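You operate a simulated robot arm through the tools that you are given. There is no shell and no other tool. Be economical: measure what you need, move in short steps, check, and stop when the job is done.

The job below is to be done with a simulated robot arm. You get a single attempt, and the scene is never put back.

JOB
Put some things from the top of the packing desk away. At the end: the blue thumb screw from the top of the packing desk is in the upper small drawer; the black thumb screw from the top of the packing desk is in the upper small drawer; the clear bottle of distilled water is on the flat black case; whatever was shut is shut again. Leave all else as you found it, and nothing knocked over (what rides in a drawer may roll over). Set down upright: bottle of distilled water.

Only the result counts: the job must be done as asked and must still hold three seconds after the hand-in. Knocking over, shifting, dropping, spilling or breaking anything else fails it.

ROBOT AND FRAMES
A 6-joint arm with a two-finger parallel gripper, fixed in place. Base frame: the origin is at the foot of the arm, x ahead of it, y to its left, z up; the work surface is at about z = 800. Units: mm, degrees, N and s.
With the tool pointing down near the work surface it reaches from about 260 to 680 mm from the base axis. Its first joint turns from -66.0 to 66.0 degrees. Payload 2.9 kg.
Tool frame: the origin (TCP) lies between the finger pads and is the grasp point; the fingertips stand 30 mm ahead of it; z points along the fingers, y is the line along which they close. The gripper opens to 110 mm. The fingers are 20 mm wide and 10 mm thick; the gripper's body (48 by 112 mm) begins 55 mm behind the TCP.
Orientation is that of the tool frame in the base frame, as a unit quaternion [x, y, z, w]. With the fingers straight down and closing along the base's y, the tool's x points along the base's -x, its y along +y and its z along -z.

CONTROLS
- The arm moves only by the tool step_arm. Its argument "commands" is a list of rows, each an object of numbers (a shift or turn left out is 0, a gripper value left out holds the last): "x", "y", "z": the shift along the tool's x, y, z in units of 300 mm (1.0 is 300 mm); "wx", "wy", "wz": the turn, a rotation vector about the tool's x, y, z in units of 60 degrees (1.0 is 60 degrees); "claw": the closure, from 0 (fully open) to 1 (shut). In form: [{"x": .., "y": .., "z": .., "wx": .., "wy": .., "wz": .., "claw": ..}, ...]. A call has 1 to 20 rows; each row is the pose to reach, as a shift and turn from the pose commanded when the call began, along the tool's axes at that moment. A call with a number of a shift or a turn outside -1 to 1 is refused whole. Each row takes 0.2 s and may step no farther than 50 mm and 8.6 degrees from the row before; otherwise, or with a gripper value out of range, the whole call is refused. A pose out of reach is approached as far as the arm can. The call stops where the force on the tool passes 40 N (or 10 N more than at its start, if that is more) or the arm is blocked; 0.2 s more then pass. The fingers move at their own pace (about 108 mm/s each) and stop on an object; they squeeze with about 25 N. The grip force told is the motor's: it shows also when the fingers shut on nothing. Time passes only in rows, and 0.2 s behind the last, so rows that repeat a pose let the fingers close. The reply holds the time, the measured pose of the TCP, the force on the tool along the base axes, the opening and the grip force, in the units named above and with some noise, with the torque about the TCP (base axes, N m) and any sound that the robot's microphone picked up.
- Cameras (640 x 400 px; columns grow to the right, rows downward): "scene" is fixed at [87, 474.2, 1355.5]; the picture's right is [-0.36, -0.93, 0.00], its down [-0.76, 0.30, -0.58] and it looks along [0.54, -0.21, -0.82] (base axes); focal length 250 px, centre (320, 200). "wrist" rides on the gripper at [72, 17, -103] in the tool frame; the picture's right is [-0.23, 0.97, 0.00], its down [-0.76, -0.18, -0.62] and it looks along [-0.61, -0.14, 0.78] (tool axes); focal length 222 px, centre (320, 200). There is no depth. A picture from a camera that has moved, and an enlarged one, comes with that camera's place and axes in the base frame and with its lens.
- grab_frame(camera): a new picture of that camera. No time passes.
- close_up(camera, box): a new picture of the part [left, top, right, bottom] of that camera's present view, enlarged. No time passes.
- hand_in(): hands the job in; it is judged then, once.

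Work in short steps. Places have to be worked out from the pictures, the camera data and where the tool is seen: move nearer, look again, correct. Check each grasp and each placing, and mend what went wrong. You have 120 turns and 84 pictures in all, those below and enlarged ones among them. Open the gripper and draw the arm clear of the work before you hand the job in, unless the task says otherwise; then end with one line.

The tools are called after "Call:" as a command line: name --argument value ..., lists and objects as JSON in quotes. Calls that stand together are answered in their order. step_arm: Moves the arm, as the interface text tells. Its arguments: {"type":"object","properties":{"commands":{"type":"array","items":{"type":"object","properties":{"x":{"type":"number"},"y":{"type":"number"},"z":{"type":"number"},"wx":{"type":"number"},"wy":{"type":"number"},"wz":{"type":"number"},"claw":{"type":"number"}}}}},"required":["commands"]} The other tools are called the same way: grab_frame (camera) takes a picture; close_up (camera, box) takes an enlarged picture of a part of a camera's view; hand_in () hands the job in.

At the start:

```text
clock: 0.0
eef_pos: [377.6, 91.0, 1085.9]
tcp_rot: [0.0, 1.0, 0.0, 0.0]
ft_force: [-1.2, -0.2, 0.4]
moment: [-0.01, 0.04, 0.02]
width: 110.0
grip_force: 0.0
```

scene: 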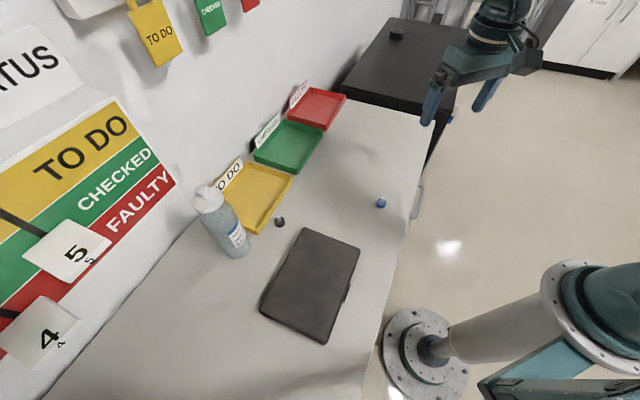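
wrist: 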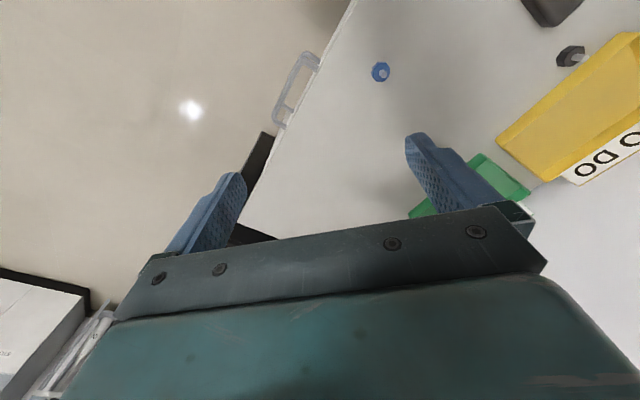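

I'll look at the drawer side and the objects enlarged before moving.

Call:
close_up --camera "scene" --box '[340, 90, 480, 230]'

Call:
close_up --camera "scene" --box '[180, 170, 380, 350]'

Call:
close_up --camera "wrist" --box '[220, 0, 420, 140]'

```text
2.86 times, centred on (410, 160) of scene
camera zoom: at [87.0, 474.2, 1355.5], right [-0.36, -0.93, 0.0], down [-0.76, 0.3, -0.58], along [0.54, -0.21, -0.82], focal length 713 px, centre (63, 314)
```

zoom: 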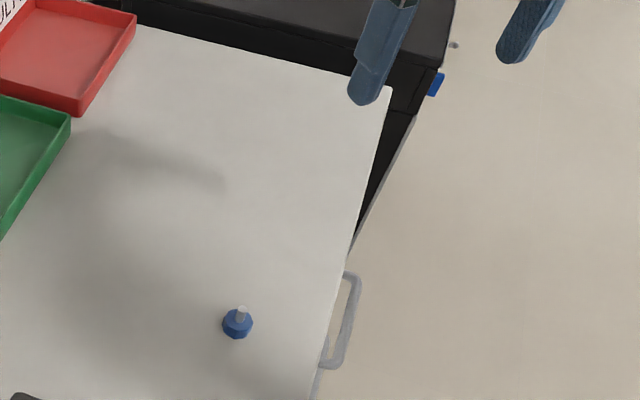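

```text
2.22 times, centred on (280, 260) of scene
camera zoom: at [87.0, 474.2, 1355.5], right [-0.36, -0.93, 0.0], down [-0.76, 0.3, -0.58], along [0.54, -0.21, -0.82], focal length 555 px, centre (409, 67)
```

zoom: 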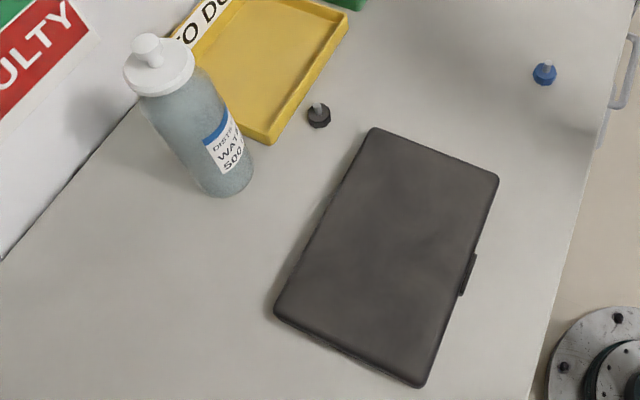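

```text
2.86 times, centred on (320, 70) of wrist
camera zoom: at [305.4, 107.7, 1187.0], right [0.23, 0.97, 0.0], down [0.76, -0.18, 0.62], along [0.61, -0.14, -0.78], focal length 635 px, centre (320, 571)
```

zoom: 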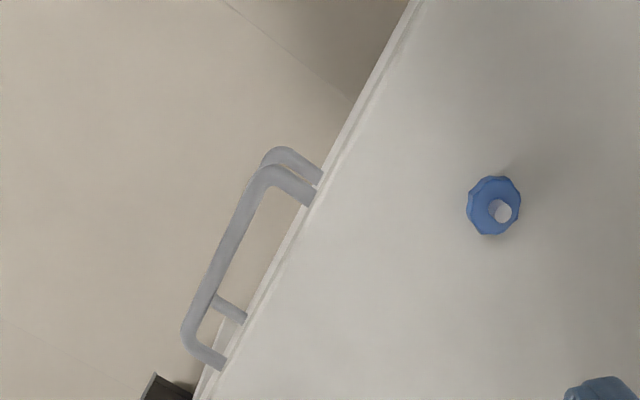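

The upper handle triangulates to about (393, 18, 707), bar along (0.7,-0.7), and the drawer pulls toward (-0.7,-0.7). I'll move in front of it with the wrist camera facing the drawer front.

Call:
step_arm --commands '[{"x": 0.038, "y": -0.087, "z": 0.075, "wz": -0.125}, {"x": 0.076, "y": -0.174, "z": 0.15, "wz": -0.25}, {"x": 0.114, "y": -0.261, "z": 0.225, "wz": -0.375}, {"x": 0.15, "y": -0.348, "z": 0.3, "wz": -0.5}, {"x": 0.19, "y": -0.435, "z": 0.375, "wz": -0.625}, {"x": 0.227, "y": -0.523, "z": 0.453, "wz": -0.75}]'

Call:
grab_frame --camera "wrist"

```text
clock: 1.4
eef_pos: [310.6, -63.5, 945.7]
tcp_rot: [-0.384, 0.923, 0.001, 0.0]
ft_force: [0.6, -0.1, 0.2]
moment: [0.0, 0.03, 0.01]
width: 109.8
grip_force: 0.0
```

```text
78 pictures are left
camera wrist: at [248.0, -103.6, 1049.0], right [-0.53, 0.85, 0.0], down [0.66, 0.41, 0.62], along [0.53, 0.33, -0.78], focal length 222 px, centre (320, 200)
```

wrist: 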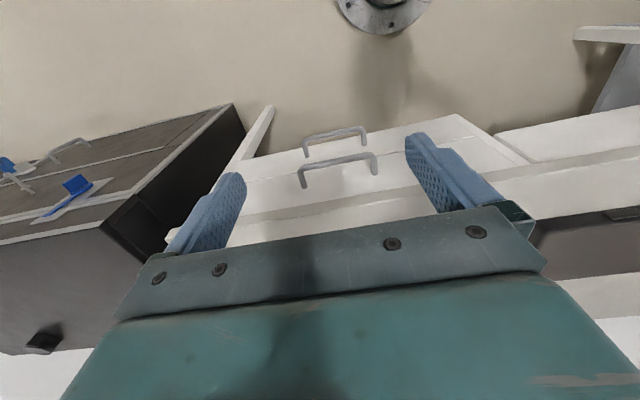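

Two stacked small drawers are visible. Enlarging for handle detail.

Call:
close_up --camera "wrist" --box '[200, 90, 560, 260]'

```text
1.78 times, centred on (380, 175) of wrist
camera zoom: at [248.0, -103.6, 1049.0], right [-0.53, 0.85, 0.0], down [0.66, 0.41, 0.62], along [0.53, 0.33, -0.78], focal length 395 px, centre (213, 244)
```

zoom: 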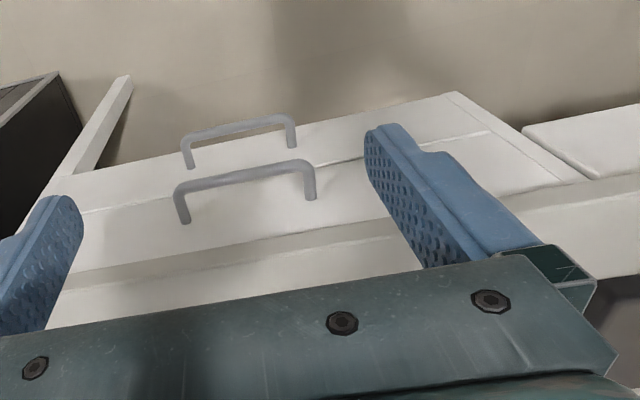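

Upper bar centre refined to about (390,19,714), with the face 38 mm behind it. I'll yaw +90° about the tool axis so the fingers can straddle the bar, and move above and in front of it.

Call:
step_arm --commands '[{"x": -0.02, "z": 0.02, "wz": 0.136, "claw": 0.69}, {"x": -0.04, "z": 0.04, "wz": 0.273}, {"x": -0.06, "z": 0.06, "wz": 0.409}, {"x": -0.08, "z": 0.08, "wz": 0.545}, {"x": -0.1, "z": 0.1, "wz": 0.682}, {"x": -0.12, "z": 0.12, "wz": 0.818}, {"x": -0.14, "z": 0.14, "wz": 0.954}]'

```text
clock: 3.0
eef_pos: [338.3, -36.4, 906.6]
tcp_rot: [0.107, 0.994, 0.0, 0.0]
ft_force: [-0.1, 0.0, 0.4]
moment: [-0.01, -0.02, 0.0]
width: 34.2
grip_force: 0.1
```

Continue the yaw to the final heading.

Call:
step_arm --commands '[{"x": -0.012, "y": 0.024, "z": 0.022, "wz": 0.136}, {"x": -0.025, "y": 0.047, "z": 0.044, "wz": 0.273}, {"x": -0.037, "y": 0.07, "z": 0.066, "wz": 0.409}, {"x": -0.05, "y": 0.094, "z": 0.089, "wz": 0.545}]'

```text
clock: 4.0
eef_pos: [361.0, -12.1, 880.2]
tcp_rot: [0.384, 0.924, 0.0, 0.0]
ft_force: [0.1, -0.3, -0.2]
moment: [-0.01, -0.02, -0.01]
width: 34.1
grip_force: 0.0
```

Now tilt 30° toward the drawer and descend to the pre-grasp.

Call:
step_arm --commands '[{"z": 0.06, "wx": -0.125}, {"z": 0.12, "wx": -0.25}, {"z": 0.2, "wx": -0.375}, {"x": 0.005, "y": -0.005, "z": 0.3, "wx": -0.5}]'

Call:
grab_frame --camera "wrist"

Call:
grab_frame --camera "scene"

```text
clock: 5.0
eef_pos: [357.4, -8.5, 790.4]
tcp_rot: [0.369, 0.892, 0.24, 0.1]
ft_force: [-0.5, 0.1, -0.4]
moment: [-0.01, 0.03, 0.03]
width: 34.0
grip_force: 0.1
```

```text
76 pictures are left
camera wrist: at [279.9, 15.6, 887.3], right [0.76, 0.44, 0.49], down [0.21, -0.87, 0.45], along [0.62, -0.24, -0.75], focal length 222 px, centre (320, 200)
```

wrist: 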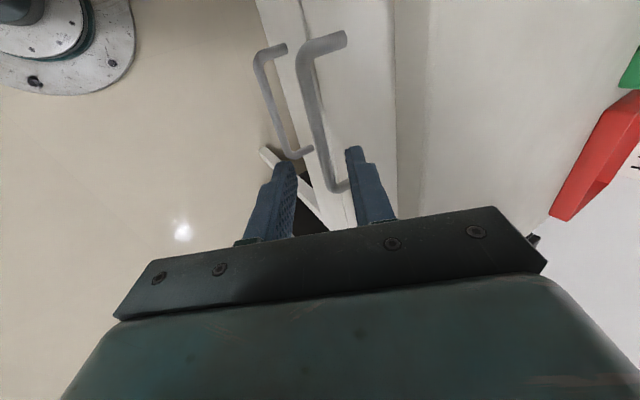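

```text
75 pictures are left
```

scene: 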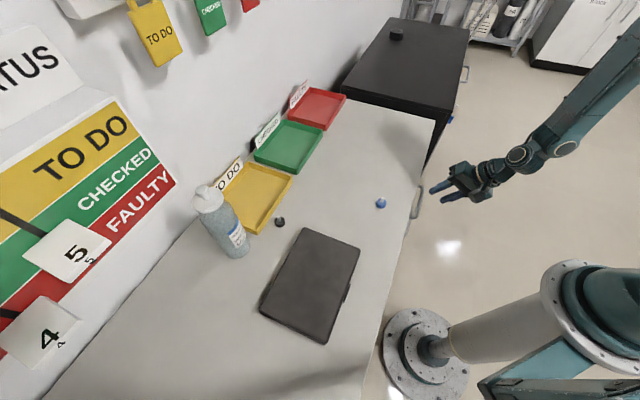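

Bar position confirmed. Advance along the tool axis so the bar sits between the fingertips.

Call:
step_arm --commands '[{"x": -0.005, "y": -0.007, "z": 0.06}, {"x": -0.01, "y": -0.007, "z": 0.12}, {"x": -0.014, "y": -0.007, "z": 0.18}, {"x": -0.014, "y": -0.007, "z": 0.23}]'

Call:
grab_frame --camera "wrist"

```text
clock: 6.0
eef_pos: [383.0, 9.0, 729.3]
tcp_rot: [0.37, 0.893, 0.239, 0.099]
ft_force: [-0.4, 0.3, 0.5]
moment: [0.0, 0.01, 0.0]
width: 33.8
grip_force: 0.1
```

```text
74 pictures are left
camera wrist: at [305.5, 33.8, 826.5], right [0.76, 0.44, 0.49], down [0.21, -0.87, 0.45], along [0.62, -0.24, -0.75], focal length 222 px, centre (320, 200)
```

wrist: 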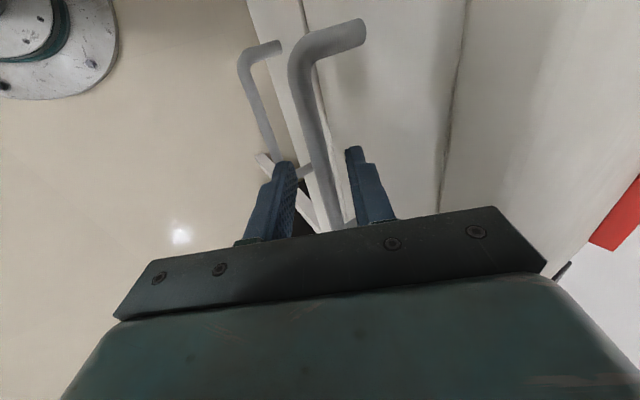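

The bar is between the fingertips. Close on it.

Call:
step_arm --commands '[{"claw": 1.0}, {"claw": 1.0}, {"claw": 1.0}]'

```text
clock: 6.8
eef_pos: [383.2, 9.0, 730.9]
tcp_rot: [0.369, 0.893, 0.24, 0.099]
ft_force: [2.0, 2.0, 6.8]
moment: [0.14, -0.06, -0.06]
width: 11.6
grip_force: 44.3
```

Holding the bar (11.6 mm). Pull the drawer out along its normal.

Call:
step_arm --commands '[{"y": -0.043, "z": -0.025}, {"y": -0.087, "z": -0.05}, {"y": -0.13, "z": -0.075}, {"y": -0.173, "z": -0.1}, {"y": -0.217, "z": -0.125}, {"y": -0.26, "z": -0.15}, {"y": -0.303, "z": -0.175}, {"y": -0.346, "z": -0.2}]'

Call:
grab_frame --camera "wrist"

Call:
grab_frame --camera "scene"

```text
clock: 7.6
eef_pos: [355.1, -17.7, 729.9]
tcp_rot: [0.369, 0.891, 0.243, 0.099]
ft_force: [-2.9, 0.6, 2.7]
moment: [-0.27, -0.26, -0.21]
width: 11.6
grip_force: 44.6
stopped in row 3: the force on the tool passed its limit at 42 N (the readings are from after the stop); the commanded pose is now the measured one
```

```text
73 pictures are left
camera wrist: at [278.1, 5.7, 826.9], right [0.76, 0.43, 0.49], down [0.21, -0.87, 0.45], along [0.62, -0.23, -0.75], focal length 222 px, centre (320, 200)
```

wrist: 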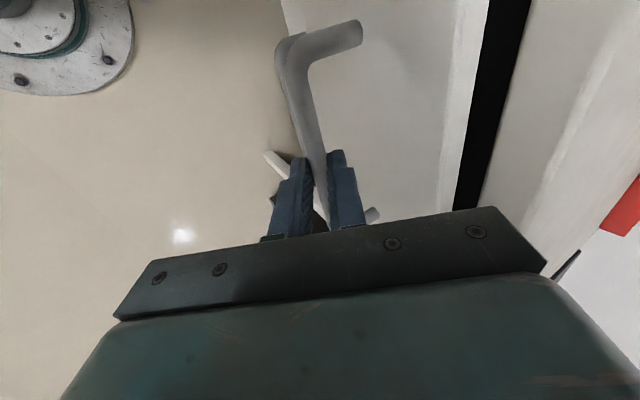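

```text
72 pictures are left
```

scene: 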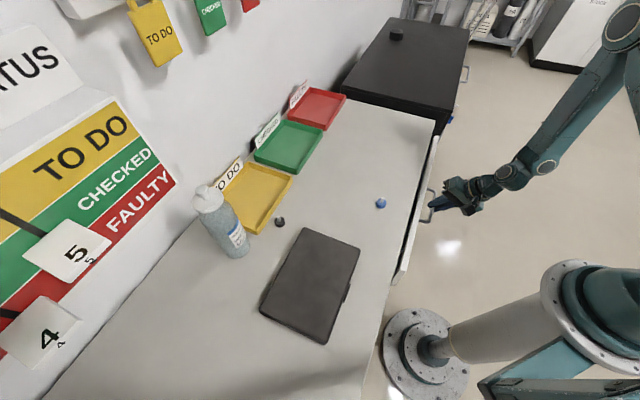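

It opens (38 mm so far); the stop was just drag. Pull in smaller rows.

Call:
step_arm --commands '[{"y": -0.014, "z": -0.008}, {"y": -0.029, "z": -0.0165}, {"y": -0.043, "z": -0.025}, {"y": -0.058, "z": -0.033}, {"y": -0.072, "z": -0.0415}, {"y": -0.087, "z": -0.05}, {"y": -0.101, "z": -0.058}, {"y": -0.115, "z": -0.067}, {"y": -0.13, "z": -0.075}, {"y": -0.144, "z": -0.083}, {"y": -0.159, "z": -0.092}, {"y": -0.173, "z": -0.1}, {"y": -0.188, "z": -0.108}, {"y": -0.202, "z": -0.117}, {"y": -0.217, "z": -0.125}, {"y": -0.231, "z": -0.133}]'

```text
clock: 11.2
eef_pos: [299.7, -74.0, 729.3]
tcp_rot: [0.37, 0.89, 0.245, 0.101]
ft_force: [-2.1, 1.3, 2.5]
moment: [-0.47, -0.46, -0.2]
width: 11.5
grip_force: 45.7
stopped in row 16: the force on the tool passed its limit at 41 N (the readings are from after the stop); the commanded pose is now the measured one
```

Call:
grab_frame --camera "scene"

Call:
grab_frame --camera "wrist"

```text
71 pictures are left
```

scene: 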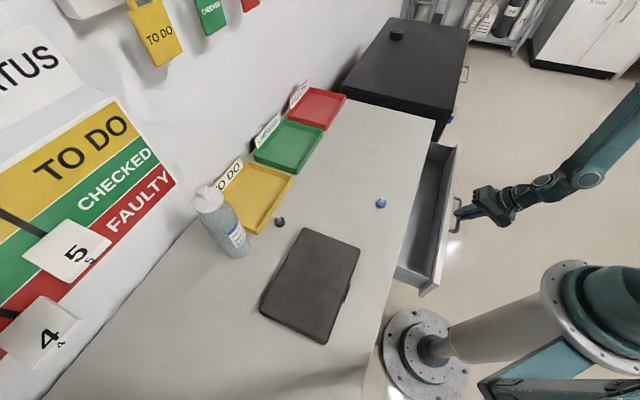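

```text
70 pictures are left
camera wrist: at [222.2, -50.1, 826.4], right [0.75, 0.43, 0.5], down [0.21, -0.87, 0.44], along [0.62, -0.23, -0.75], focal length 222 px, centre (320, 200)
```

wrist: 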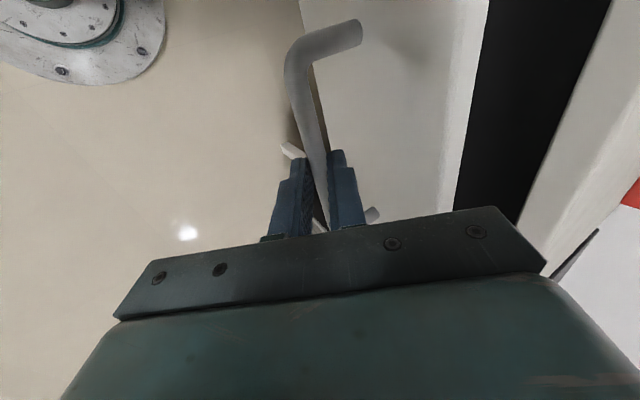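

Open 118 mm — enough. Release the bar and back off along the tool axis.

Call:
step_arm --commands '[{"claw": 0.69}, {"claw": 0.69}, {"z": -0.06}, {"z": -0.12}, {"z": -0.2}, {"z": -0.3}]'

```text
clock: 12.6
eef_pos: [266.4, -106.7, 807.2]
tcp_rot: [0.369, 0.891, 0.244, 0.101]
ft_force: [1.1, 0.0, 0.1]
moment: [-0.04, -0.02, 0.01]
width: 34.3
grip_force: 0.2
```

Raise straight up and untilt.

Call:
step_arm --commands '[{"y": 0.06, "z": -0.103, "wx": 0.127}, {"y": 0.12, "z": -0.206, "wx": 0.254}, {"y": 0.18, "z": -0.31, "wx": 0.381}, {"y": 0.238, "z": -0.413, "wx": 0.508}]'

```text
clock: 13.6
eef_pos: [265.5, -107.9, 950.9]
tcp_rot: [0.383, 0.924, 0.001, -0.001]
ft_force: [-0.7, -0.6, 0.0]
moment: [0.03, 0.04, 0.02]
width: 33.9
grip_force: 0.2
```

Travel above the blue screw, turning so the fingers close parallel to the drawer front.

Call:
step_arm --commands '[{"x": 0.037, "y": 0.088, "z": 0.0, "wz": -0.136}, {"x": 0.074, "y": 0.176, "z": 0.0, "wz": -0.273}, {"x": 0.111, "y": 0.264, "z": 0.0, "wz": -0.409}, {"x": 0.148, "y": 0.352, "z": 0.0, "wz": -0.545}, {"x": 0.185, "y": 0.44, "z": 0.02, "wz": -0.682}, {"x": 0.222, "y": 0.528, "z": 0.04, "wz": -0.818}, {"x": 0.259, "y": 0.616, "z": 0.07, "wz": -0.954}, {"x": 0.296, "y": 0.704, "z": 0.1, "wz": -1.0}, {"x": 0.333, "y": 0.792, "z": 0.13, "wz": -1.0}, {"x": 0.37, "y": 0.88, "z": 0.15, "wz": -1.0}, {"x": 0.407, "y": 0.97, "z": 0.167, "wz": -1.0}]'

Call:
grab_frame --camera "wrist"

```text
clock: 16.0
eef_pos: [385.7, 184.0, 903.0]
tcp_rot: [-0.13, 0.992, 0.002, 0.001]
ft_force: [-0.7, 0.2, 0.2]
moment: [-0.02, 0.01, 0.02]
width: 34.3
grip_force: 0.2
```

```text
69 pictures are left
camera wrist: at [311.8, 181.0, 1005.3], right [-0.03, 1.0, 0.0], down [0.78, 0.02, 0.62], along [0.62, 0.02, -0.78], focal length 222 px, centre (320, 200)
```

wrist: 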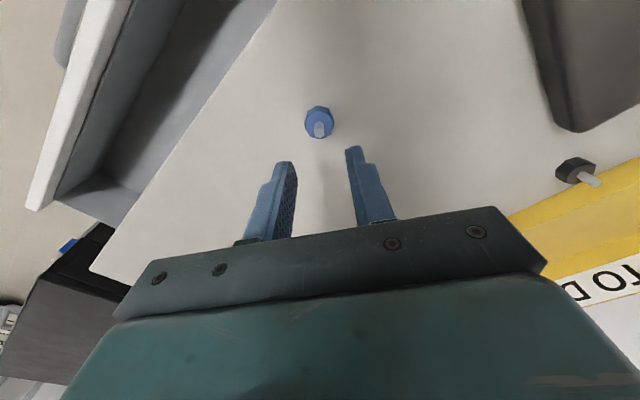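

Blue screw appears near (379,183), head ~27 mm. Widen the fingers and come lower to check.

Call:
step_arm --commands '[{"x": 0.01, "z": 0.05, "claw": 0.45}, {"x": 0.019, "y": 0.001, "z": 0.11}]'

Call:
close_up --camera "wrist" --box '[220, 80, 420, 240]'

```text
clock: 16.6
eef_pos: [378.4, 184.2, 868.9]
tcp_rot: [-0.129, 0.992, 0.001, 0.0]
ft_force: [0.4, 0.4, -0.1]
moment: [0.02, -0.03, 0.0]
width: 60.9
grip_force: 0.0
```

```text
2.50 times, centred on (320, 160) of wrist
camera zoom: at [303.8, 181.3, 971.5], right [-0.03, 1.0, 0.0], down [0.78, 0.02, 0.62], along [0.62, 0.02, -0.78], focal length 555 px, centre (320, 300)
```

zoom: 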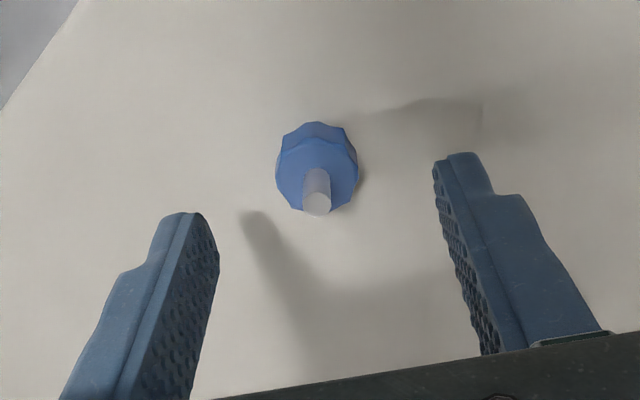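

Screw centre at (381,183). Descend and close.

Call:
step_arm --commands '[{"x": -0.007, "y": -0.006, "z": 0.06}, {"x": -0.007, "y": -0.006, "z": 0.123}, {"x": -0.007, "y": -0.006, "z": 0.123, "claw": 1}, {"x": -0.007, "y": -0.006, "z": 0.123, "claw": 1}, {"x": -0.007, "y": -0.006, "z": 0.123, "claw": 1}]'

```text
clock: 17.8
eef_pos: [383.6, 180.8, 832.2]
tcp_rot: [-0.13, 0.992, 0.001, 0.001]
ft_force: [-0.7, 0.6, 0.6]
moment: [-0.04, -0.01, 0.02]
width: 22.2
grip_force: 24.7
```

Held (22 mm). Lift and check.

Call:
step_arm --commands '[{"z": -0.1}, {"z": -0.2}, {"z": -0.3}]'

Call:
grab_frame --camera "wrist"

```text
clock: 18.6
eef_pos: [383.4, 179.9, 917.4]
tcp_rot: [-0.13, 0.992, 0.002, 0.0]
ft_force: [0.0, -0.4, 0.3]
moment: [0.01, -0.02, 0.04]
width: 22.3
grip_force: 24.7
```

```text
67 pictures are left
camera wrist: at [308.6, 177.1, 1020.1], right [-0.03, 1.0, 0.0], down [0.78, 0.02, 0.62], along [0.62, 0.02, -0.78], focal length 222 px, centre (320, 200)
```

wrist: 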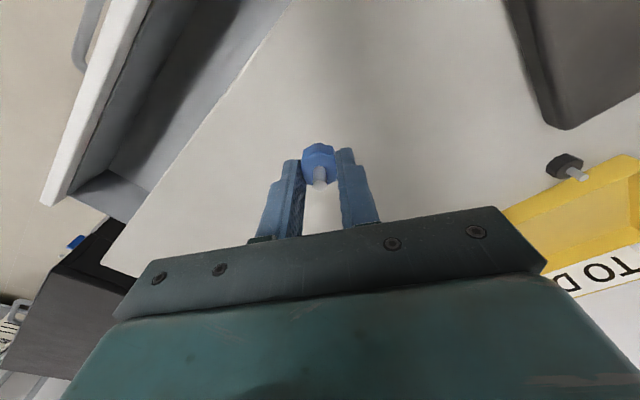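

Screw secure. Move over the open drawer, turning another 30°.

Call:
step_arm --commands '[{"x": 0.038, "y": -0.104, "wz": -0.1}, {"x": 0.077, "y": -0.208, "wz": -0.2}, {"x": 0.115, "y": -0.313, "wz": -0.3}, {"x": 0.154, "y": -0.417, "wz": -0.4}, {"x": 0.192, "y": -0.521, "wz": -0.5}]'

Call:
grab_frame --camera "wrist"

Call:
grab_frame --camera "scene"

```text
clock: 19.8
eef_pos: [365.6, 16.0, 921.2]
tcp_rot: [-0.383, 0.924, 0.003, 0.001]
ft_force: [-1.2, 0.0, -0.9]
moment: [-0.02, 0.02, -0.03]
width: 22.0
grip_force: 25.2
```

```text
66 pictures are left
camera wrist: at [302.1, -24.4, 1023.8], right [-0.53, 0.85, 0.0], down [0.66, 0.41, 0.63], along [0.53, 0.33, -0.78], focal length 222 px, centre (320, 200)
```

wrist: 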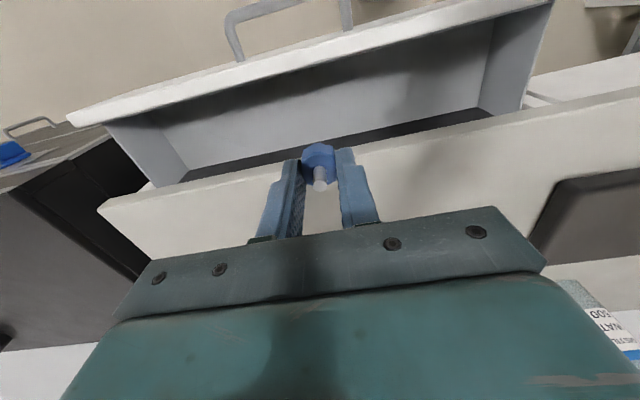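

```text
65 pictures are left
```

scene: 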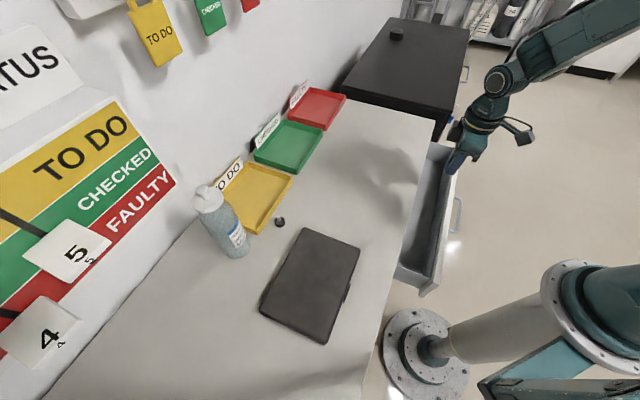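

TCP is over the drawer cavity (n≈236–311, mine 270). Lower inside and release.

Call:
step_arm --commands '[{"x": -0.01, "z": 0.13}, {"x": -0.01, "z": 0.26}, {"x": -0.01, "z": 0.39}, {"x": -0.01, "z": 0.5}, {"x": -0.01, "z": 0.58}, {"x": -0.01, "z": 0.653}]'

Call:
grab_frame --camera "wrist"

```text
clock: 21.2
eef_pos: [369.0, 15.4, 724.6]
tcp_rot: [-0.381, 0.925, 0.001, 0.001]
ft_force: [-0.7, -1.6, 0.3]
moment: [0.0, 0.0, -0.02]
width: 22.1
grip_force: 24.8
```

```text
64 pictures are left
camera wrist: at [305.4, -24.1, 826.7], right [-0.53, 0.85, 0.0], down [0.66, 0.41, 0.63], along [0.53, 0.33, -0.78], focal length 222 px, centre (320, 200)
```

wrist: 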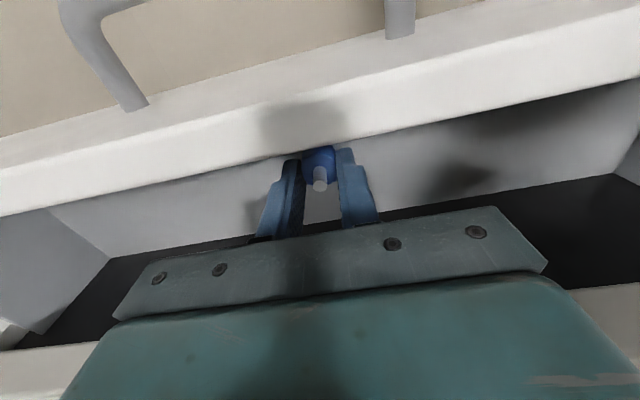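

Inside the drawer. Lower 15 mm more and release.

Call:
step_arm --commands '[{"z": 0.025}, {"z": 0.05}, {"z": 0.05, "claw": 0.6}, {"z": 0.05, "claw": 0.6}, {"z": 0.05, "claw": 0.6}]'

Call:
grab_frame --camera "wrist"

```text
clock: 22.4
eef_pos: [369.4, 18.6, 708.9]
tcp_rot: [-0.382, 0.924, 0.002, 0.001]
ft_force: [-0.1, -1.3, -0.3]
moment: [0.02, 0.01, -0.02]
width: 44.0
grip_force: 0.1
```

```text
63 pictures are left
camera wrist: at [305.7, -22.3, 811.6], right [-0.53, 0.85, 0.0], down [0.66, 0.41, 0.63], along [0.53, 0.33, -0.78], focal length 222 px, centre (320, 200)
```

wrist: 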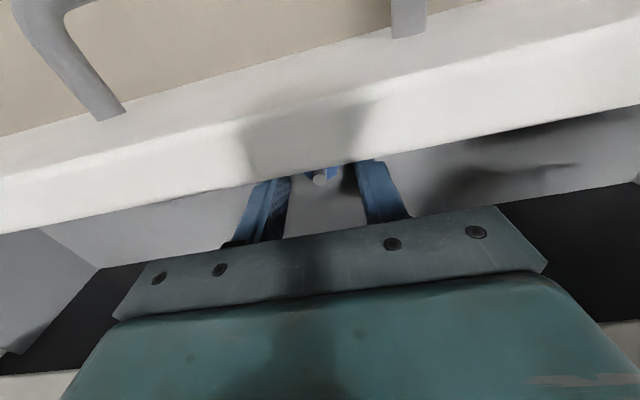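

Released. Raise straight up and check.

Call:
step_arm --commands '[{"z": -0.1}, {"z": -0.24}, {"z": -0.4}, {"z": -0.55}, {"z": -0.7}]'

Call:
grab_frame --camera "wrist"

```text
clock: 23.6
eef_pos: [369.5, 16.3, 922.3]
tcp_rot: [-0.382, 0.924, 0.001, 0.001]
ft_force: [-0.8, 0.4, -0.1]
moment: [0.01, 0.03, 0.01]
width: 44.0
grip_force: 0.0
```

```text
62 pictures are left
camera wrist: at [306.7, -23.9, 1024.0], right [-0.53, 0.85, 0.0], down [0.66, 0.41, 0.63], along [0.53, 0.33, -0.78], focal length 222 px, centre (320, 200)
```

wrist: 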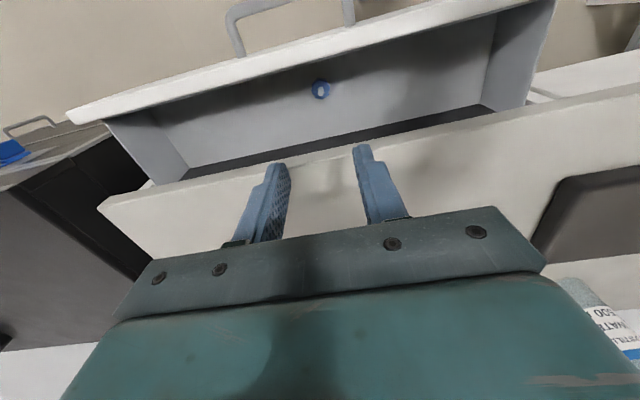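

Blue screw lies in the drawer. Travel toward the black screw (~(422,448)).

Call:
step_arm --commands '[{"x": -0.108, "y": 0.089}, {"x": -0.217, "y": 0.179}, {"x": -0.325, "y": 0.268}, {"x": -0.434, "y": 0.357}, {"x": -0.542, "y": 0.447}, {"x": -0.651, "y": 0.536}, {"x": -0.76, "y": 0.626}, {"x": -0.868, "y": 0.715}]'

Call:
grab_frame --camera "wrist"

```text
clock: 25.4
eef_pos: [405.5, 350.4, 923.2]
tcp_rot: [-0.382, 0.924, 0.002, 0.001]
ft_force: [-0.6, 0.2, -0.3]
moment: [-0.01, 0.0, 0.01]
width: 43.7
grip_force: 0.1
```

```text
61 pictures are left
camera wrist: at [343.0, 310.5, 1025.2], right [-0.53, 0.85, 0.0], down [0.66, 0.41, 0.63], along [0.53, 0.33, -0.78], focal length 222 px, centre (320, 200)
```

wrist: 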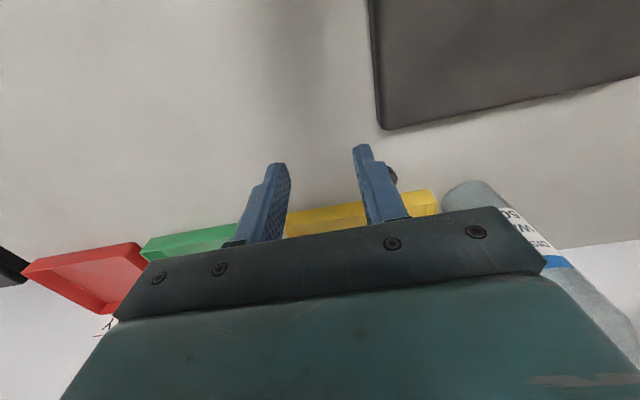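

Black screw seen near (418,450). Approach closer and look again.

Call:
step_arm --commands '[{"x": -0.1, "y": 0.1, "z": 0.02}, {"x": -0.198, "y": 0.2, "z": 0.04}]'

Call:
grab_frame --camera "wrist"

Call:
close_up --camera "scene" --box '[180, 150, 380, 290]'

```text
clock: 26.0
eef_pos: [403.6, 439.3, 913.2]
tcp_rot: [-0.382, 0.924, 0.002, 0.002]
ft_force: [0.1, 0.3, 0.6]
moment: [-0.03, -0.03, 0.05]
width: 44.1
grip_force: 0.1
```

```text
60 pictures are left
camera wrist: at [340.9, 399.6, 1014.6], right [-0.53, 0.85, 0.0], down [0.66, 0.41, 0.63], along [0.53, 0.33, -0.78], focal length 222 px, centre (320, 200)
```

wrist: 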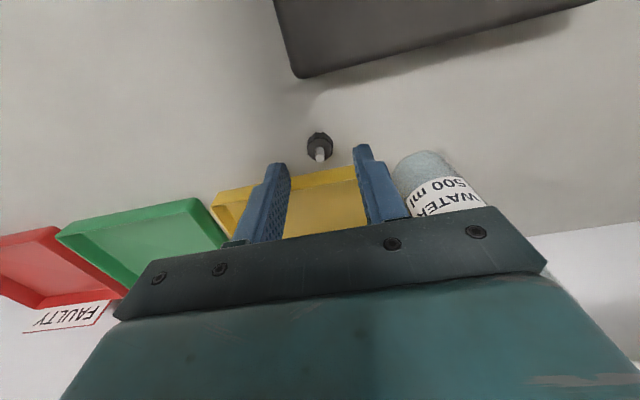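

```text
2.86 times, centred on (280, 220) of scene
camera zoom: at [87.0, 474.2, 1355.5], right [-0.36, -0.93, 0.0], down [-0.76, 0.3, -0.58], along [0.54, -0.21, -0.82], focal length 713 px, centre (434, 143)
```

zoom: 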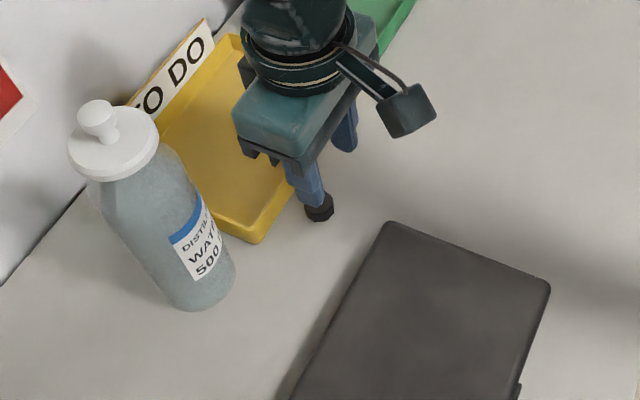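

Black screw at (420,448); tray and bottle clear of the fingers. Descend and grip.

Call:
step_arm --commands '[{"x": -0.03, "y": -0.009, "z": 0.08}, {"x": -0.059, "y": -0.018, "z": 0.16}, {"x": -0.059, "y": -0.018, "z": 0.22}, {"x": -0.059, "y": -0.018, "z": 0.27}, {"x": -0.059, "y": -0.018, "z": 0.27}]'

Call:
close_up --camera "wrist" --box '[220, 80, 460, 240]'

```text
clock: 27.2
eef_pos: [419.9, 446.6, 829.8]
tcp_rot: [-0.383, 0.924, 0.002, 0.002]
ft_force: [-8.9, -8.4, 26.3]
moment: [-0.93, 0.0, -0.26]
width: 43.5
grip_force: 0.0
```

```text
2.50 times, centred on (340, 160) of wrist
camera zoom: at [357.9, 407.4, 932.2], right [-0.53, 0.85, 0.0], down [0.66, 0.41, 0.63], along [0.53, 0.33, -0.78], focal length 555 px, centre (270, 300)
```

zoom: 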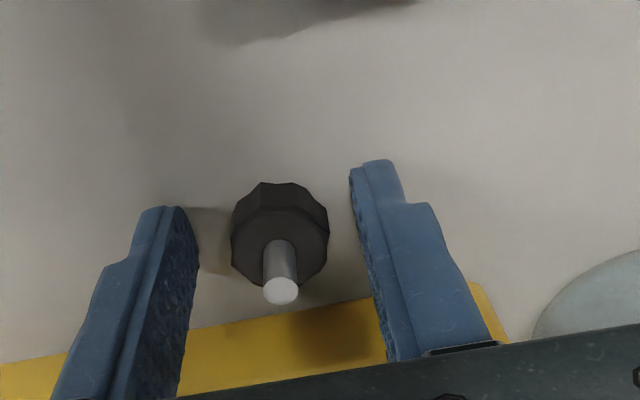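

Fingertips touch the table (26 N); raise 4 mm, then close.

Call:
step_arm --commands '[{"z": -0.014}, {"z": -0.014, "claw": 1}, {"z": -0.014, "claw": 1}, {"z": -0.014, "claw": 1}]'

```text
clock: 28.2
eef_pos: [421.0, 448.7, 830.7]
tcp_rot: [-0.383, 0.924, 0.001, 0.001]
ft_force: [-0.2, -0.2, -1.1]
moment: [-0.04, 0.02, -0.03]
width: 22.9
grip_force: 24.7
```

Gripped (22.9 mm). Lift straight up.

Call:
step_arm --commands '[{"z": -0.1}, {"z": -0.2}, {"z": -0.3}]'

Call:
grab_frame --camera "wrist"

```text
clock: 29.0
eef_pos: [418.3, 446.5, 921.3]
tcp_rot: [-0.382, 0.924, 0.002, 0.001]
ft_force: [0.4, 0.5, -1.0]
moment: [0.0, -0.01, 0.0]
width: 23.1
grip_force: 24.6
```

```text
57 pictures are left
camera wrist: at [355.2, 405.5, 1024.0], right [-0.53, 0.85, 0.0], down [0.66, 0.41, 0.63], along [0.53, 0.33, -0.78], focal length 222 px, centre (320, 200)
```

wrist: 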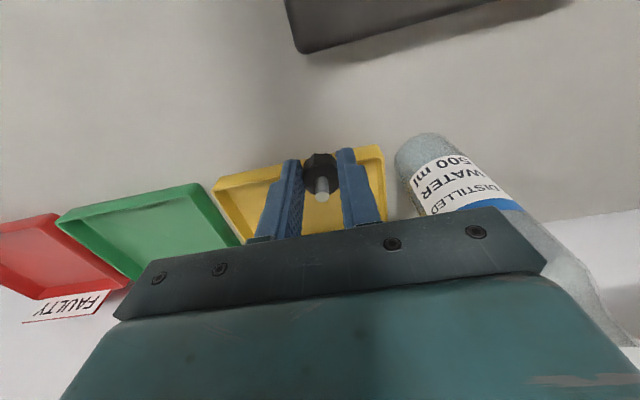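

Held well. Return to the drawer, aiming at a spot 60 mm beside the blue screw.

Call:
step_arm --commands '[{"x": 0.113, "y": -0.07}, {"x": 0.226, "y": -0.14}, {"x": 0.34, "y": -0.21}, {"x": 0.452, "y": -0.28}, {"x": 0.566, "y": -0.35}, {"x": 0.679, "y": -0.42}, {"x": 0.792, "y": -0.49}, {"x": 0.905, "y": -0.56}]'

Call:
step_arm --commands '[{"x": 0.11, "y": -0.07}, {"x": 0.226, "y": -0.14}]'

Call:
grab_frame --camera "wrist"

```text
clock: 30.8
eef_pos: [342.4, 134.2, 919.2]
tcp_rot: [-0.383, 0.924, 0.001, 0.001]
ft_force: [-0.3, 0.0, 0.6]
moment: [0.01, 0.02, 0.0]
width: 22.8
grip_force: 25.0
```

```text
clock: 31.4
eef_pos: [323.5, 55.6, 923.7]
tcp_rot: [-0.382, 0.924, 0.001, 0.001]
ft_force: [-0.1, 0.5, -0.5]
moment: [0.04, -0.02, 0.0]
width: 23.1
grip_force: 25.1
```

```text
56 pictures are left
camera wrist: at [260.9, 15.6, 1026.0], right [-0.53, 0.85, 0.0], down [0.66, 0.41, 0.63], along [0.53, 0.33, -0.78], focal length 222 px, centre (320, 200)
```

wrist: 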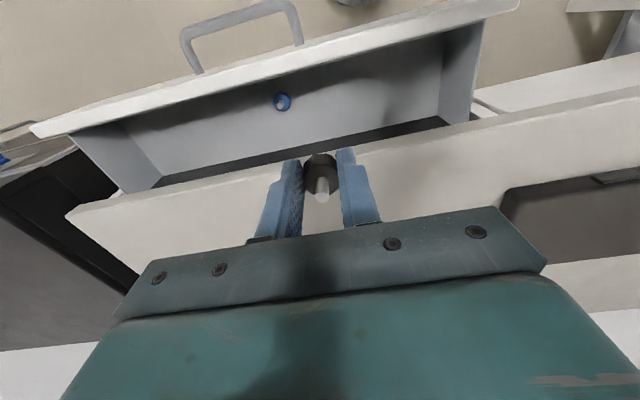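

Positioned clear of the blue screw. Lower into the drawer and release.

Call:
step_arm --commands '[{"x": -0.012, "z": 0.13}, {"x": -0.012, "z": 0.26}, {"x": -0.012, "z": 0.39}, {"x": -0.012, "z": 0.5}, {"x": -0.012, "z": 0.6}, {"x": -0.012, "z": 0.67}, {"x": -0.012, "z": 0.71}, {"x": -0.012, "z": 0.71, "claw": 0.65}, {"x": -0.012, "z": 0.71, "claw": 0.65}, {"x": -0.012, "z": 0.71, "claw": 0.65}]'

Call:
step_arm --commands '[{"z": -0.1}, {"z": -0.24}, {"z": -0.4}, {"z": -0.55}, {"z": -0.71}]'

Call:
grab_frame --camera "wrist"

```text
clock: 32.7
eef_pos: [330.4, 61.9, 739.1]
tcp_rot: [-0.382, 0.924, 0.002, 0.005]
ft_force: [-11.0, -2.5, 22.7]
moment: [0.58, -1.58, 0.07]
width: 22.8
grip_force: 25.1
stopped in row 6: the force on the tool passed its limit at 97 N (the readings are from after the stop); the commanded pose is now the measured one
```

```text
clock: 33.9
eef_pos: [327.5, 59.4, 952.4]
tcp_rot: [-0.383, 0.924, 0.002, 0.005]
ft_force: [-0.2, -1.0, 0.5]
moment: [0.0, 0.0, 0.01]
width: 23.4
grip_force: 25.5
```

```text
55 pictures are left
camera wrist: at [264.6, 18.0, 1053.8], right [-0.53, 0.85, 0.0], down [0.66, 0.41, 0.63], along [0.53, 0.33, -0.78], focal length 222 px, centre (320, 200)
```

wrist: 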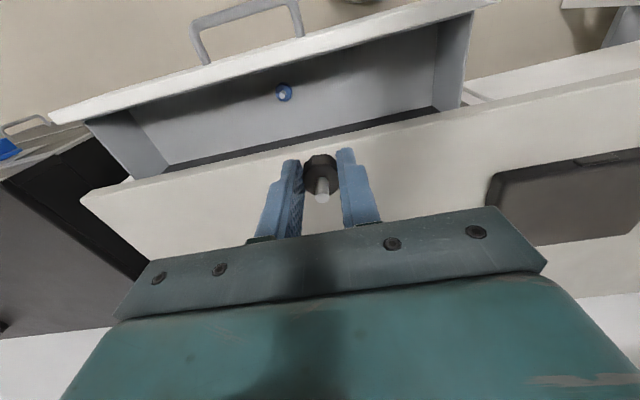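

The body touched the table edge (contact ~42 mm toward the desk from the TCP). The screw is still held and the drawer unmoved; retry 10 mm further from the desk, stopping higher, slowly.

Call:
step_arm --commands '[{"x": 0.035, "z": 0.12}, {"x": 0.035, "z": 0.25}, {"x": 0.035, "z": 0.38}, {"x": 0.035, "z": 0.48}, {"x": 0.035, "z": 0.54}, {"x": 0.035, "z": 0.6}, {"x": 0.035, "z": 0.64}]'

Call:
grab_frame --camera "wrist"

Call:
close_up --camera "scene" --box '[340, 90, 580, 300]'

```text
clock: 35.5
eef_pos: [321.6, 54.9, 760.6]
tcp_rot: [-0.381, 0.924, 0.002, 0.005]
ft_force: [0.8, -0.3, 0.3]
moment: [0.01, 0.02, -0.04]
width: 23.0
grip_force: 25.3
```

```text
54 pictures are left
camera wrist: at [258.3, 14.6, 862.5], right [-0.53, 0.85, 0.0], down [0.66, 0.41, 0.63], along [0.54, 0.33, -0.78], focal length 222 px, centre (320, 200)
```

wrist: 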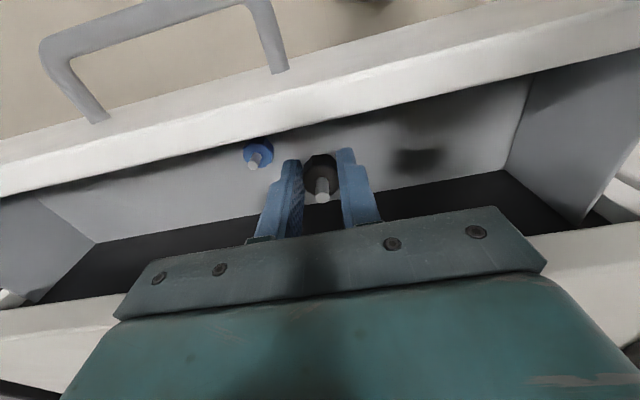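

```text
1.90 times, centred on (460, 195) of scene
camera zoom: at [87.0, 474.2, 1355.5], right [-0.36, -0.93, 0.0], down [-0.76, 0.3, -0.58], along [0.54, -0.21, -0.82], focal length 475 px, centre (53, 210)
```

zoom: 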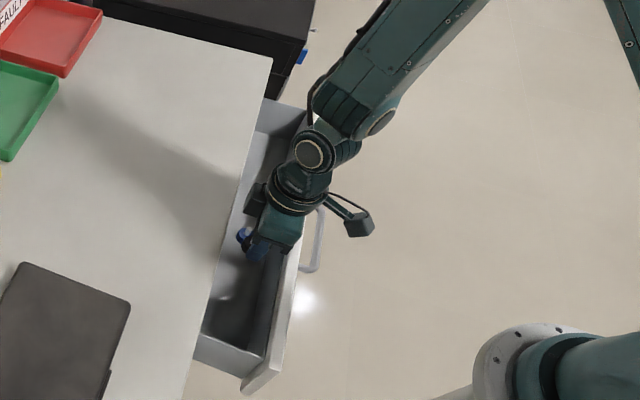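

Good clearance. Descend 25 mm more slowly and release.

Call:
step_arm --commands '[{"x": 0.01, "z": 0.03}, {"x": 0.01, "z": 0.06}, {"x": 0.01, "z": 0.09}, {"x": 0.01, "z": 0.09, "claw": 0.65}, {"x": 0.01, "z": 0.09, "claw": 0.65}, {"x": 0.01, "z": 0.09, "claw": 0.65}]'

```text
clock: 36.9
eef_pos: [319.8, 53.4, 732.0]
tcp_rot: [-0.383, 0.924, 0.002, 0.004]
ft_force: [0.6, -0.6, 0.1]
moment: [-0.03, 0.02, -0.01]
width: 38.6
grip_force: 0.0
```

Call:
step_arm --commands '[{"z": -0.1}, {"z": -0.24}, {"z": -0.4}, {"z": -0.55}, {"z": -0.66}]'

Call:
grab_frame --camera "wrist"

```text
clock: 38.1
eef_pos: [320.6, 50.1, 934.2]
tcp_rot: [-0.383, 0.924, 0.003, 0.004]
ft_force: [-0.1, 0.5, 0.3]
moment: [-0.04, -0.02, 0.02]
width: 38.6
grip_force: 0.0
```

```text
52 pictures are left
camera wrist: at [257.3, 9.9, 1034.7], right [-0.53, 0.85, 0.0], down [0.66, 0.41, 0.63], along [0.53, 0.33, -0.78], focal length 222 px, centre (320, 200)
```

wrist: 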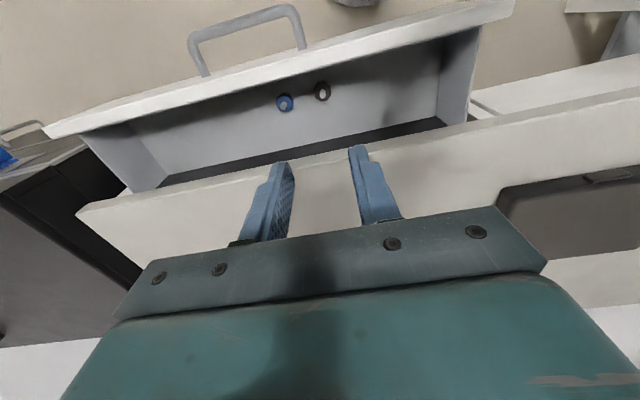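

Both screws are in the drawer. Now go back in front of the handle with the earlier yaw to push it shut.

Call:
step_arm --commands '[{"x": 0.07, "y": -0.034, "z": -0.008, "wz": 0.14}, {"x": 0.14, "y": -0.07, "z": -0.016, "wz": 0.28}, {"x": 0.21, "y": -0.104, "z": -0.024, "wz": 0.42}, {"x": 0.28, "y": -0.14, "z": -0.032, "wz": 0.56}, {"x": 0.36, "y": -0.174, "z": -0.04, "wz": 0.7}, {"x": 0.43, "y": -0.208, "z": -0.048, "wz": 0.84}, {"x": 0.502, "y": -0.243, "z": -0.056, "wz": 0.98}]'

Call:
step_arm --commands '[{"wz": 0.14}, {"wz": 0.28}, {"wz": 0.42}, {"wz": 0.52}]'

```text
clock: 39.7
eef_pos: [261.7, -107.2, 945.1]
tcp_rot: [0.122, 0.992, 0.004, 0.003]
ft_force: [0.6, 1.3, 0.1]
moment: [0.01, 0.02, 0.01]
width: 38.6
grip_force: 0.1
```

```text
clock: 40.7
eef_pos: [263.4, -106.6, 945.0]
tcp_rot: [0.384, 0.924, 0.005, 0.002]
ft_force: [-0.2, -0.3, -0.8]
moment: [0.01, -0.02, 0.01]
width: 38.2
grip_force: 0.1
```

Tilt and descend to the pre-grasp pose used earlier.

Call:
step_arm --commands '[{"x": 0, "z": 0.115, "wx": -0.127, "claw": 0.69}, {"x": -0.003, "y": 0.003, "z": 0.23, "wx": -0.254}, {"x": -0.005, "y": 0.005, "z": 0.345, "wx": -0.381}, {"x": -0.007, "y": 0.007, "z": 0.46, "wx": -0.508}]'

Call:
grab_frame --camera "wrist"

```text
clock: 41.7
eef_pos: [267.6, -107.2, 812.0]
tcp_rot: [0.368, 0.89, 0.248, 0.104]
ft_force: [-0.2, 0.8, -0.3]
moment: [0.02, 0.03, 0.01]
width: 34.2
grip_force: 0.0
```

```text
51 pictures are left
camera wrist: at [189.4, -83.5, 907.1], right [0.75, 0.43, 0.5], down [0.2, -0.87, 0.44], along [0.63, -0.23, -0.74], focal length 222 px, centre (320, 200)
```

wrist: 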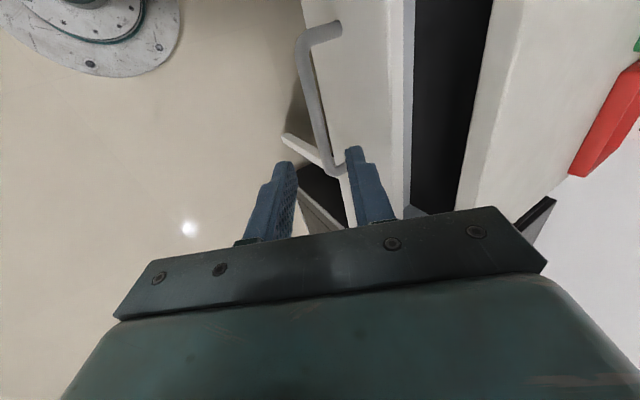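

Bar at n≈173, aligned with the tool axis. Advance 96 mm and close.

Call:
step_arm --commands '[{"z": 0.08}, {"z": 0.16}, {"z": 0.24}, {"z": 0.32}, {"z": 0.32, "claw": 1}, {"z": 0.32, "claw": 1}, {"z": 0.32, "claw": 1}]'

```text
clock: 43.3
eef_pos: [303.6, -71.3, 725.1]
tcp_rot: [0.369, 0.891, 0.246, 0.103]
ft_force: [0.6, 1.6, -25.8]
moment: [-0.35, -0.09, -0.17]
width: 11.8
grip_force: 45.1
```

Gripped again. Push the drawer inward in small rows.

Call:
step_arm --commands '[{"y": -0.005, "z": 0.009}, {"y": 0.012, "z": 0.019}, {"y": 0.029, "z": 0.03}, {"y": 0.046, "z": 0.04}, {"y": 0.063, "z": 0.051}, {"y": 0.08, "z": 0.061}, {"y": 0.097, "z": 0.071}, {"y": 0.114, "z": 0.082}, {"y": 0.131, "z": 0.092}, {"y": 0.148, "z": 0.103}, {"y": 0.165, "z": 0.113}, {"y": 0.182, "z": 0.124}, {"y": 0.199, "z": 0.134}, {"y": 0.216, "z": 0.144}, {"y": 0.233, "z": 0.155}, {"y": 0.25, "z": 0.165}]'

```text
clock: 44.1
eef_pos: [312.8, -62.7, 725.7]
tcp_rot: [0.37, 0.888, 0.252, 0.106]
ft_force: [-1.7, 2.4, 0.7]
moment: [-0.48, -0.46, -0.28]
width: 11.6
grip_force: 45.5
stopped in row 3: the force on the tool passed its limit at 43 N (the readings are from after the stop); the commanded pose is now the measured one
```

Call:
step_arm --commands '[{"y": 0.01, "z": 0.006}, {"y": 0.022, "z": 0.014}, {"y": 0.037, "z": 0.023}, {"y": 0.051, "z": 0.031}, {"y": 0.066, "z": 0.04}, {"y": 0.08, "z": 0.049}, {"y": 0.094, "z": 0.058}, {"y": 0.108, "z": 0.066}, {"y": 0.123, "z": 0.075}, {"y": 0.137, "z": 0.084}, {"y": 0.151, "z": 0.092}, {"y": 0.165, "z": 0.101}, {"y": 0.18, "z": 0.11}, {"y": 0.194, "z": 0.119}, {"y": 0.208, "z": 0.127}, {"y": 0.222, "z": 0.136}, {"y": 0.237, "z": 0.145}, {"y": 0.251, "z": 0.153}]'

```text
clock: 47.9
eef_pos: [374.7, 0.4, 726.8]
tcp_rot: [0.37, 0.888, 0.251, 0.103]
ft_force: [-14.4, 13.7, 11.6]
moment: [-0.34, -0.54, -0.22]
width: 11.6
grip_force: 45.2
```

About 12 mm left; push until it seats.

Call:
step_arm --commands '[{"y": 0.01, "z": 0.006}, {"y": 0.02, "z": 0.012}, {"y": 0.03, "z": 0.018}, {"y": 0.04, "z": 0.024}, {"y": 0.05, "z": 0.03}, {"y": 0.06, "z": 0.036}]'

Call:
grab_frame --camera "wrist"

```text
clock: 49.2
eef_pos: [385.6, 10.8, 726.3]
tcp_rot: [0.371, 0.89, 0.247, 0.102]
ft_force: [-7.2, -2.5, 10.3]
moment: [-0.45, -0.42, -0.07]
width: 11.5
grip_force: 45.7
stopped in row 6: the force on the tool passed its limit at 45 N (the readings are from after the stop); the commanded pose is now the measured one
```

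```text
50 pictures are left
camera wrist: at [307.6, 34.3, 822.7], right [0.75, 0.43, 0.5], down [0.2, -0.88, 0.44], along [0.63, -0.23, -0.74], focal length 222 px, centre (320, 200)
```

wrist: 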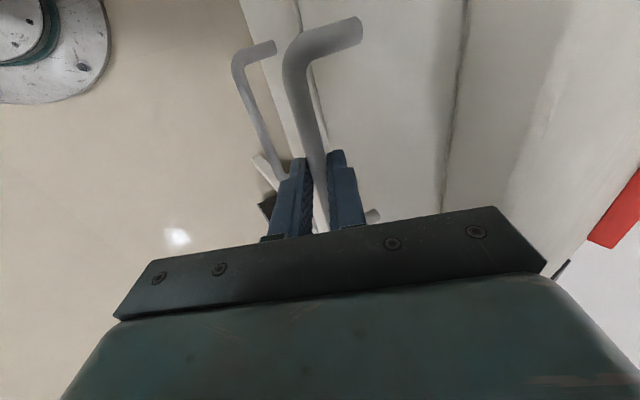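

Seam looks as at the start; drawer shut. Release and back off.

Call:
step_arm --commands '[{"claw": 0.69}, {"claw": 0.69}, {"z": -0.08}, {"z": -0.16}, {"z": -0.24}, {"z": -0.34}]'

Call:
grab_frame --camera "wrist"

Call:
close_up --camera "scene" --box '[340, 90, 480, 230]'

```text
clock: 50.6
eef_pos: [347.8, -25.7, 813.8]
tcp_rot: [0.371, 0.889, 0.249, 0.101]
ft_force: [0.2, 0.0, 1.1]
moment: [0.0, 0.01, 0.0]
width: 34.1
grip_force: 0.0
```

```text
49 pictures are left
camera wrist: at [268.4, -1.8, 910.2], right [0.75, 0.43, 0.5], down [0.2, -0.88, 0.44], along [0.63, -0.23, -0.74], focal length 222 px, centre (320, 200)
```

wrist: 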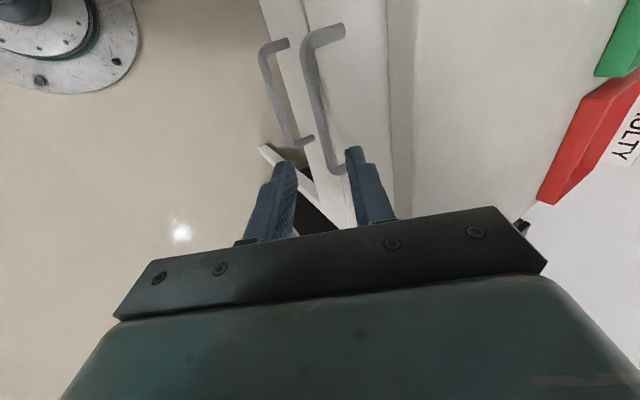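

```text
2.86 times, centred on (410, 160) of scene
camera zoom: at [87.0, 474.2, 1355.5], right [-0.36, -0.93, 0.0], down [-0.76, 0.3, -0.58], along [0.54, -0.21, -0.82], focal length 713 px, centre (63, 314)
```

zoom: 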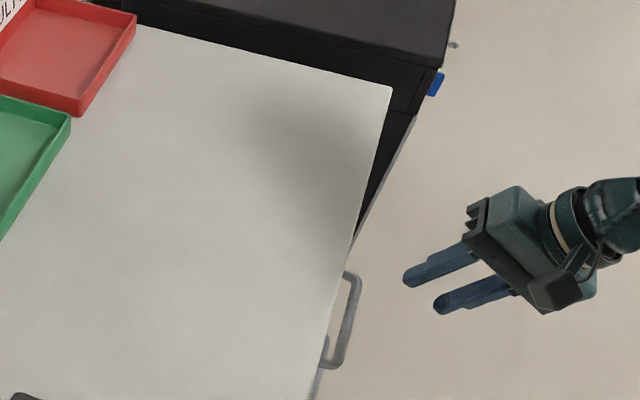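

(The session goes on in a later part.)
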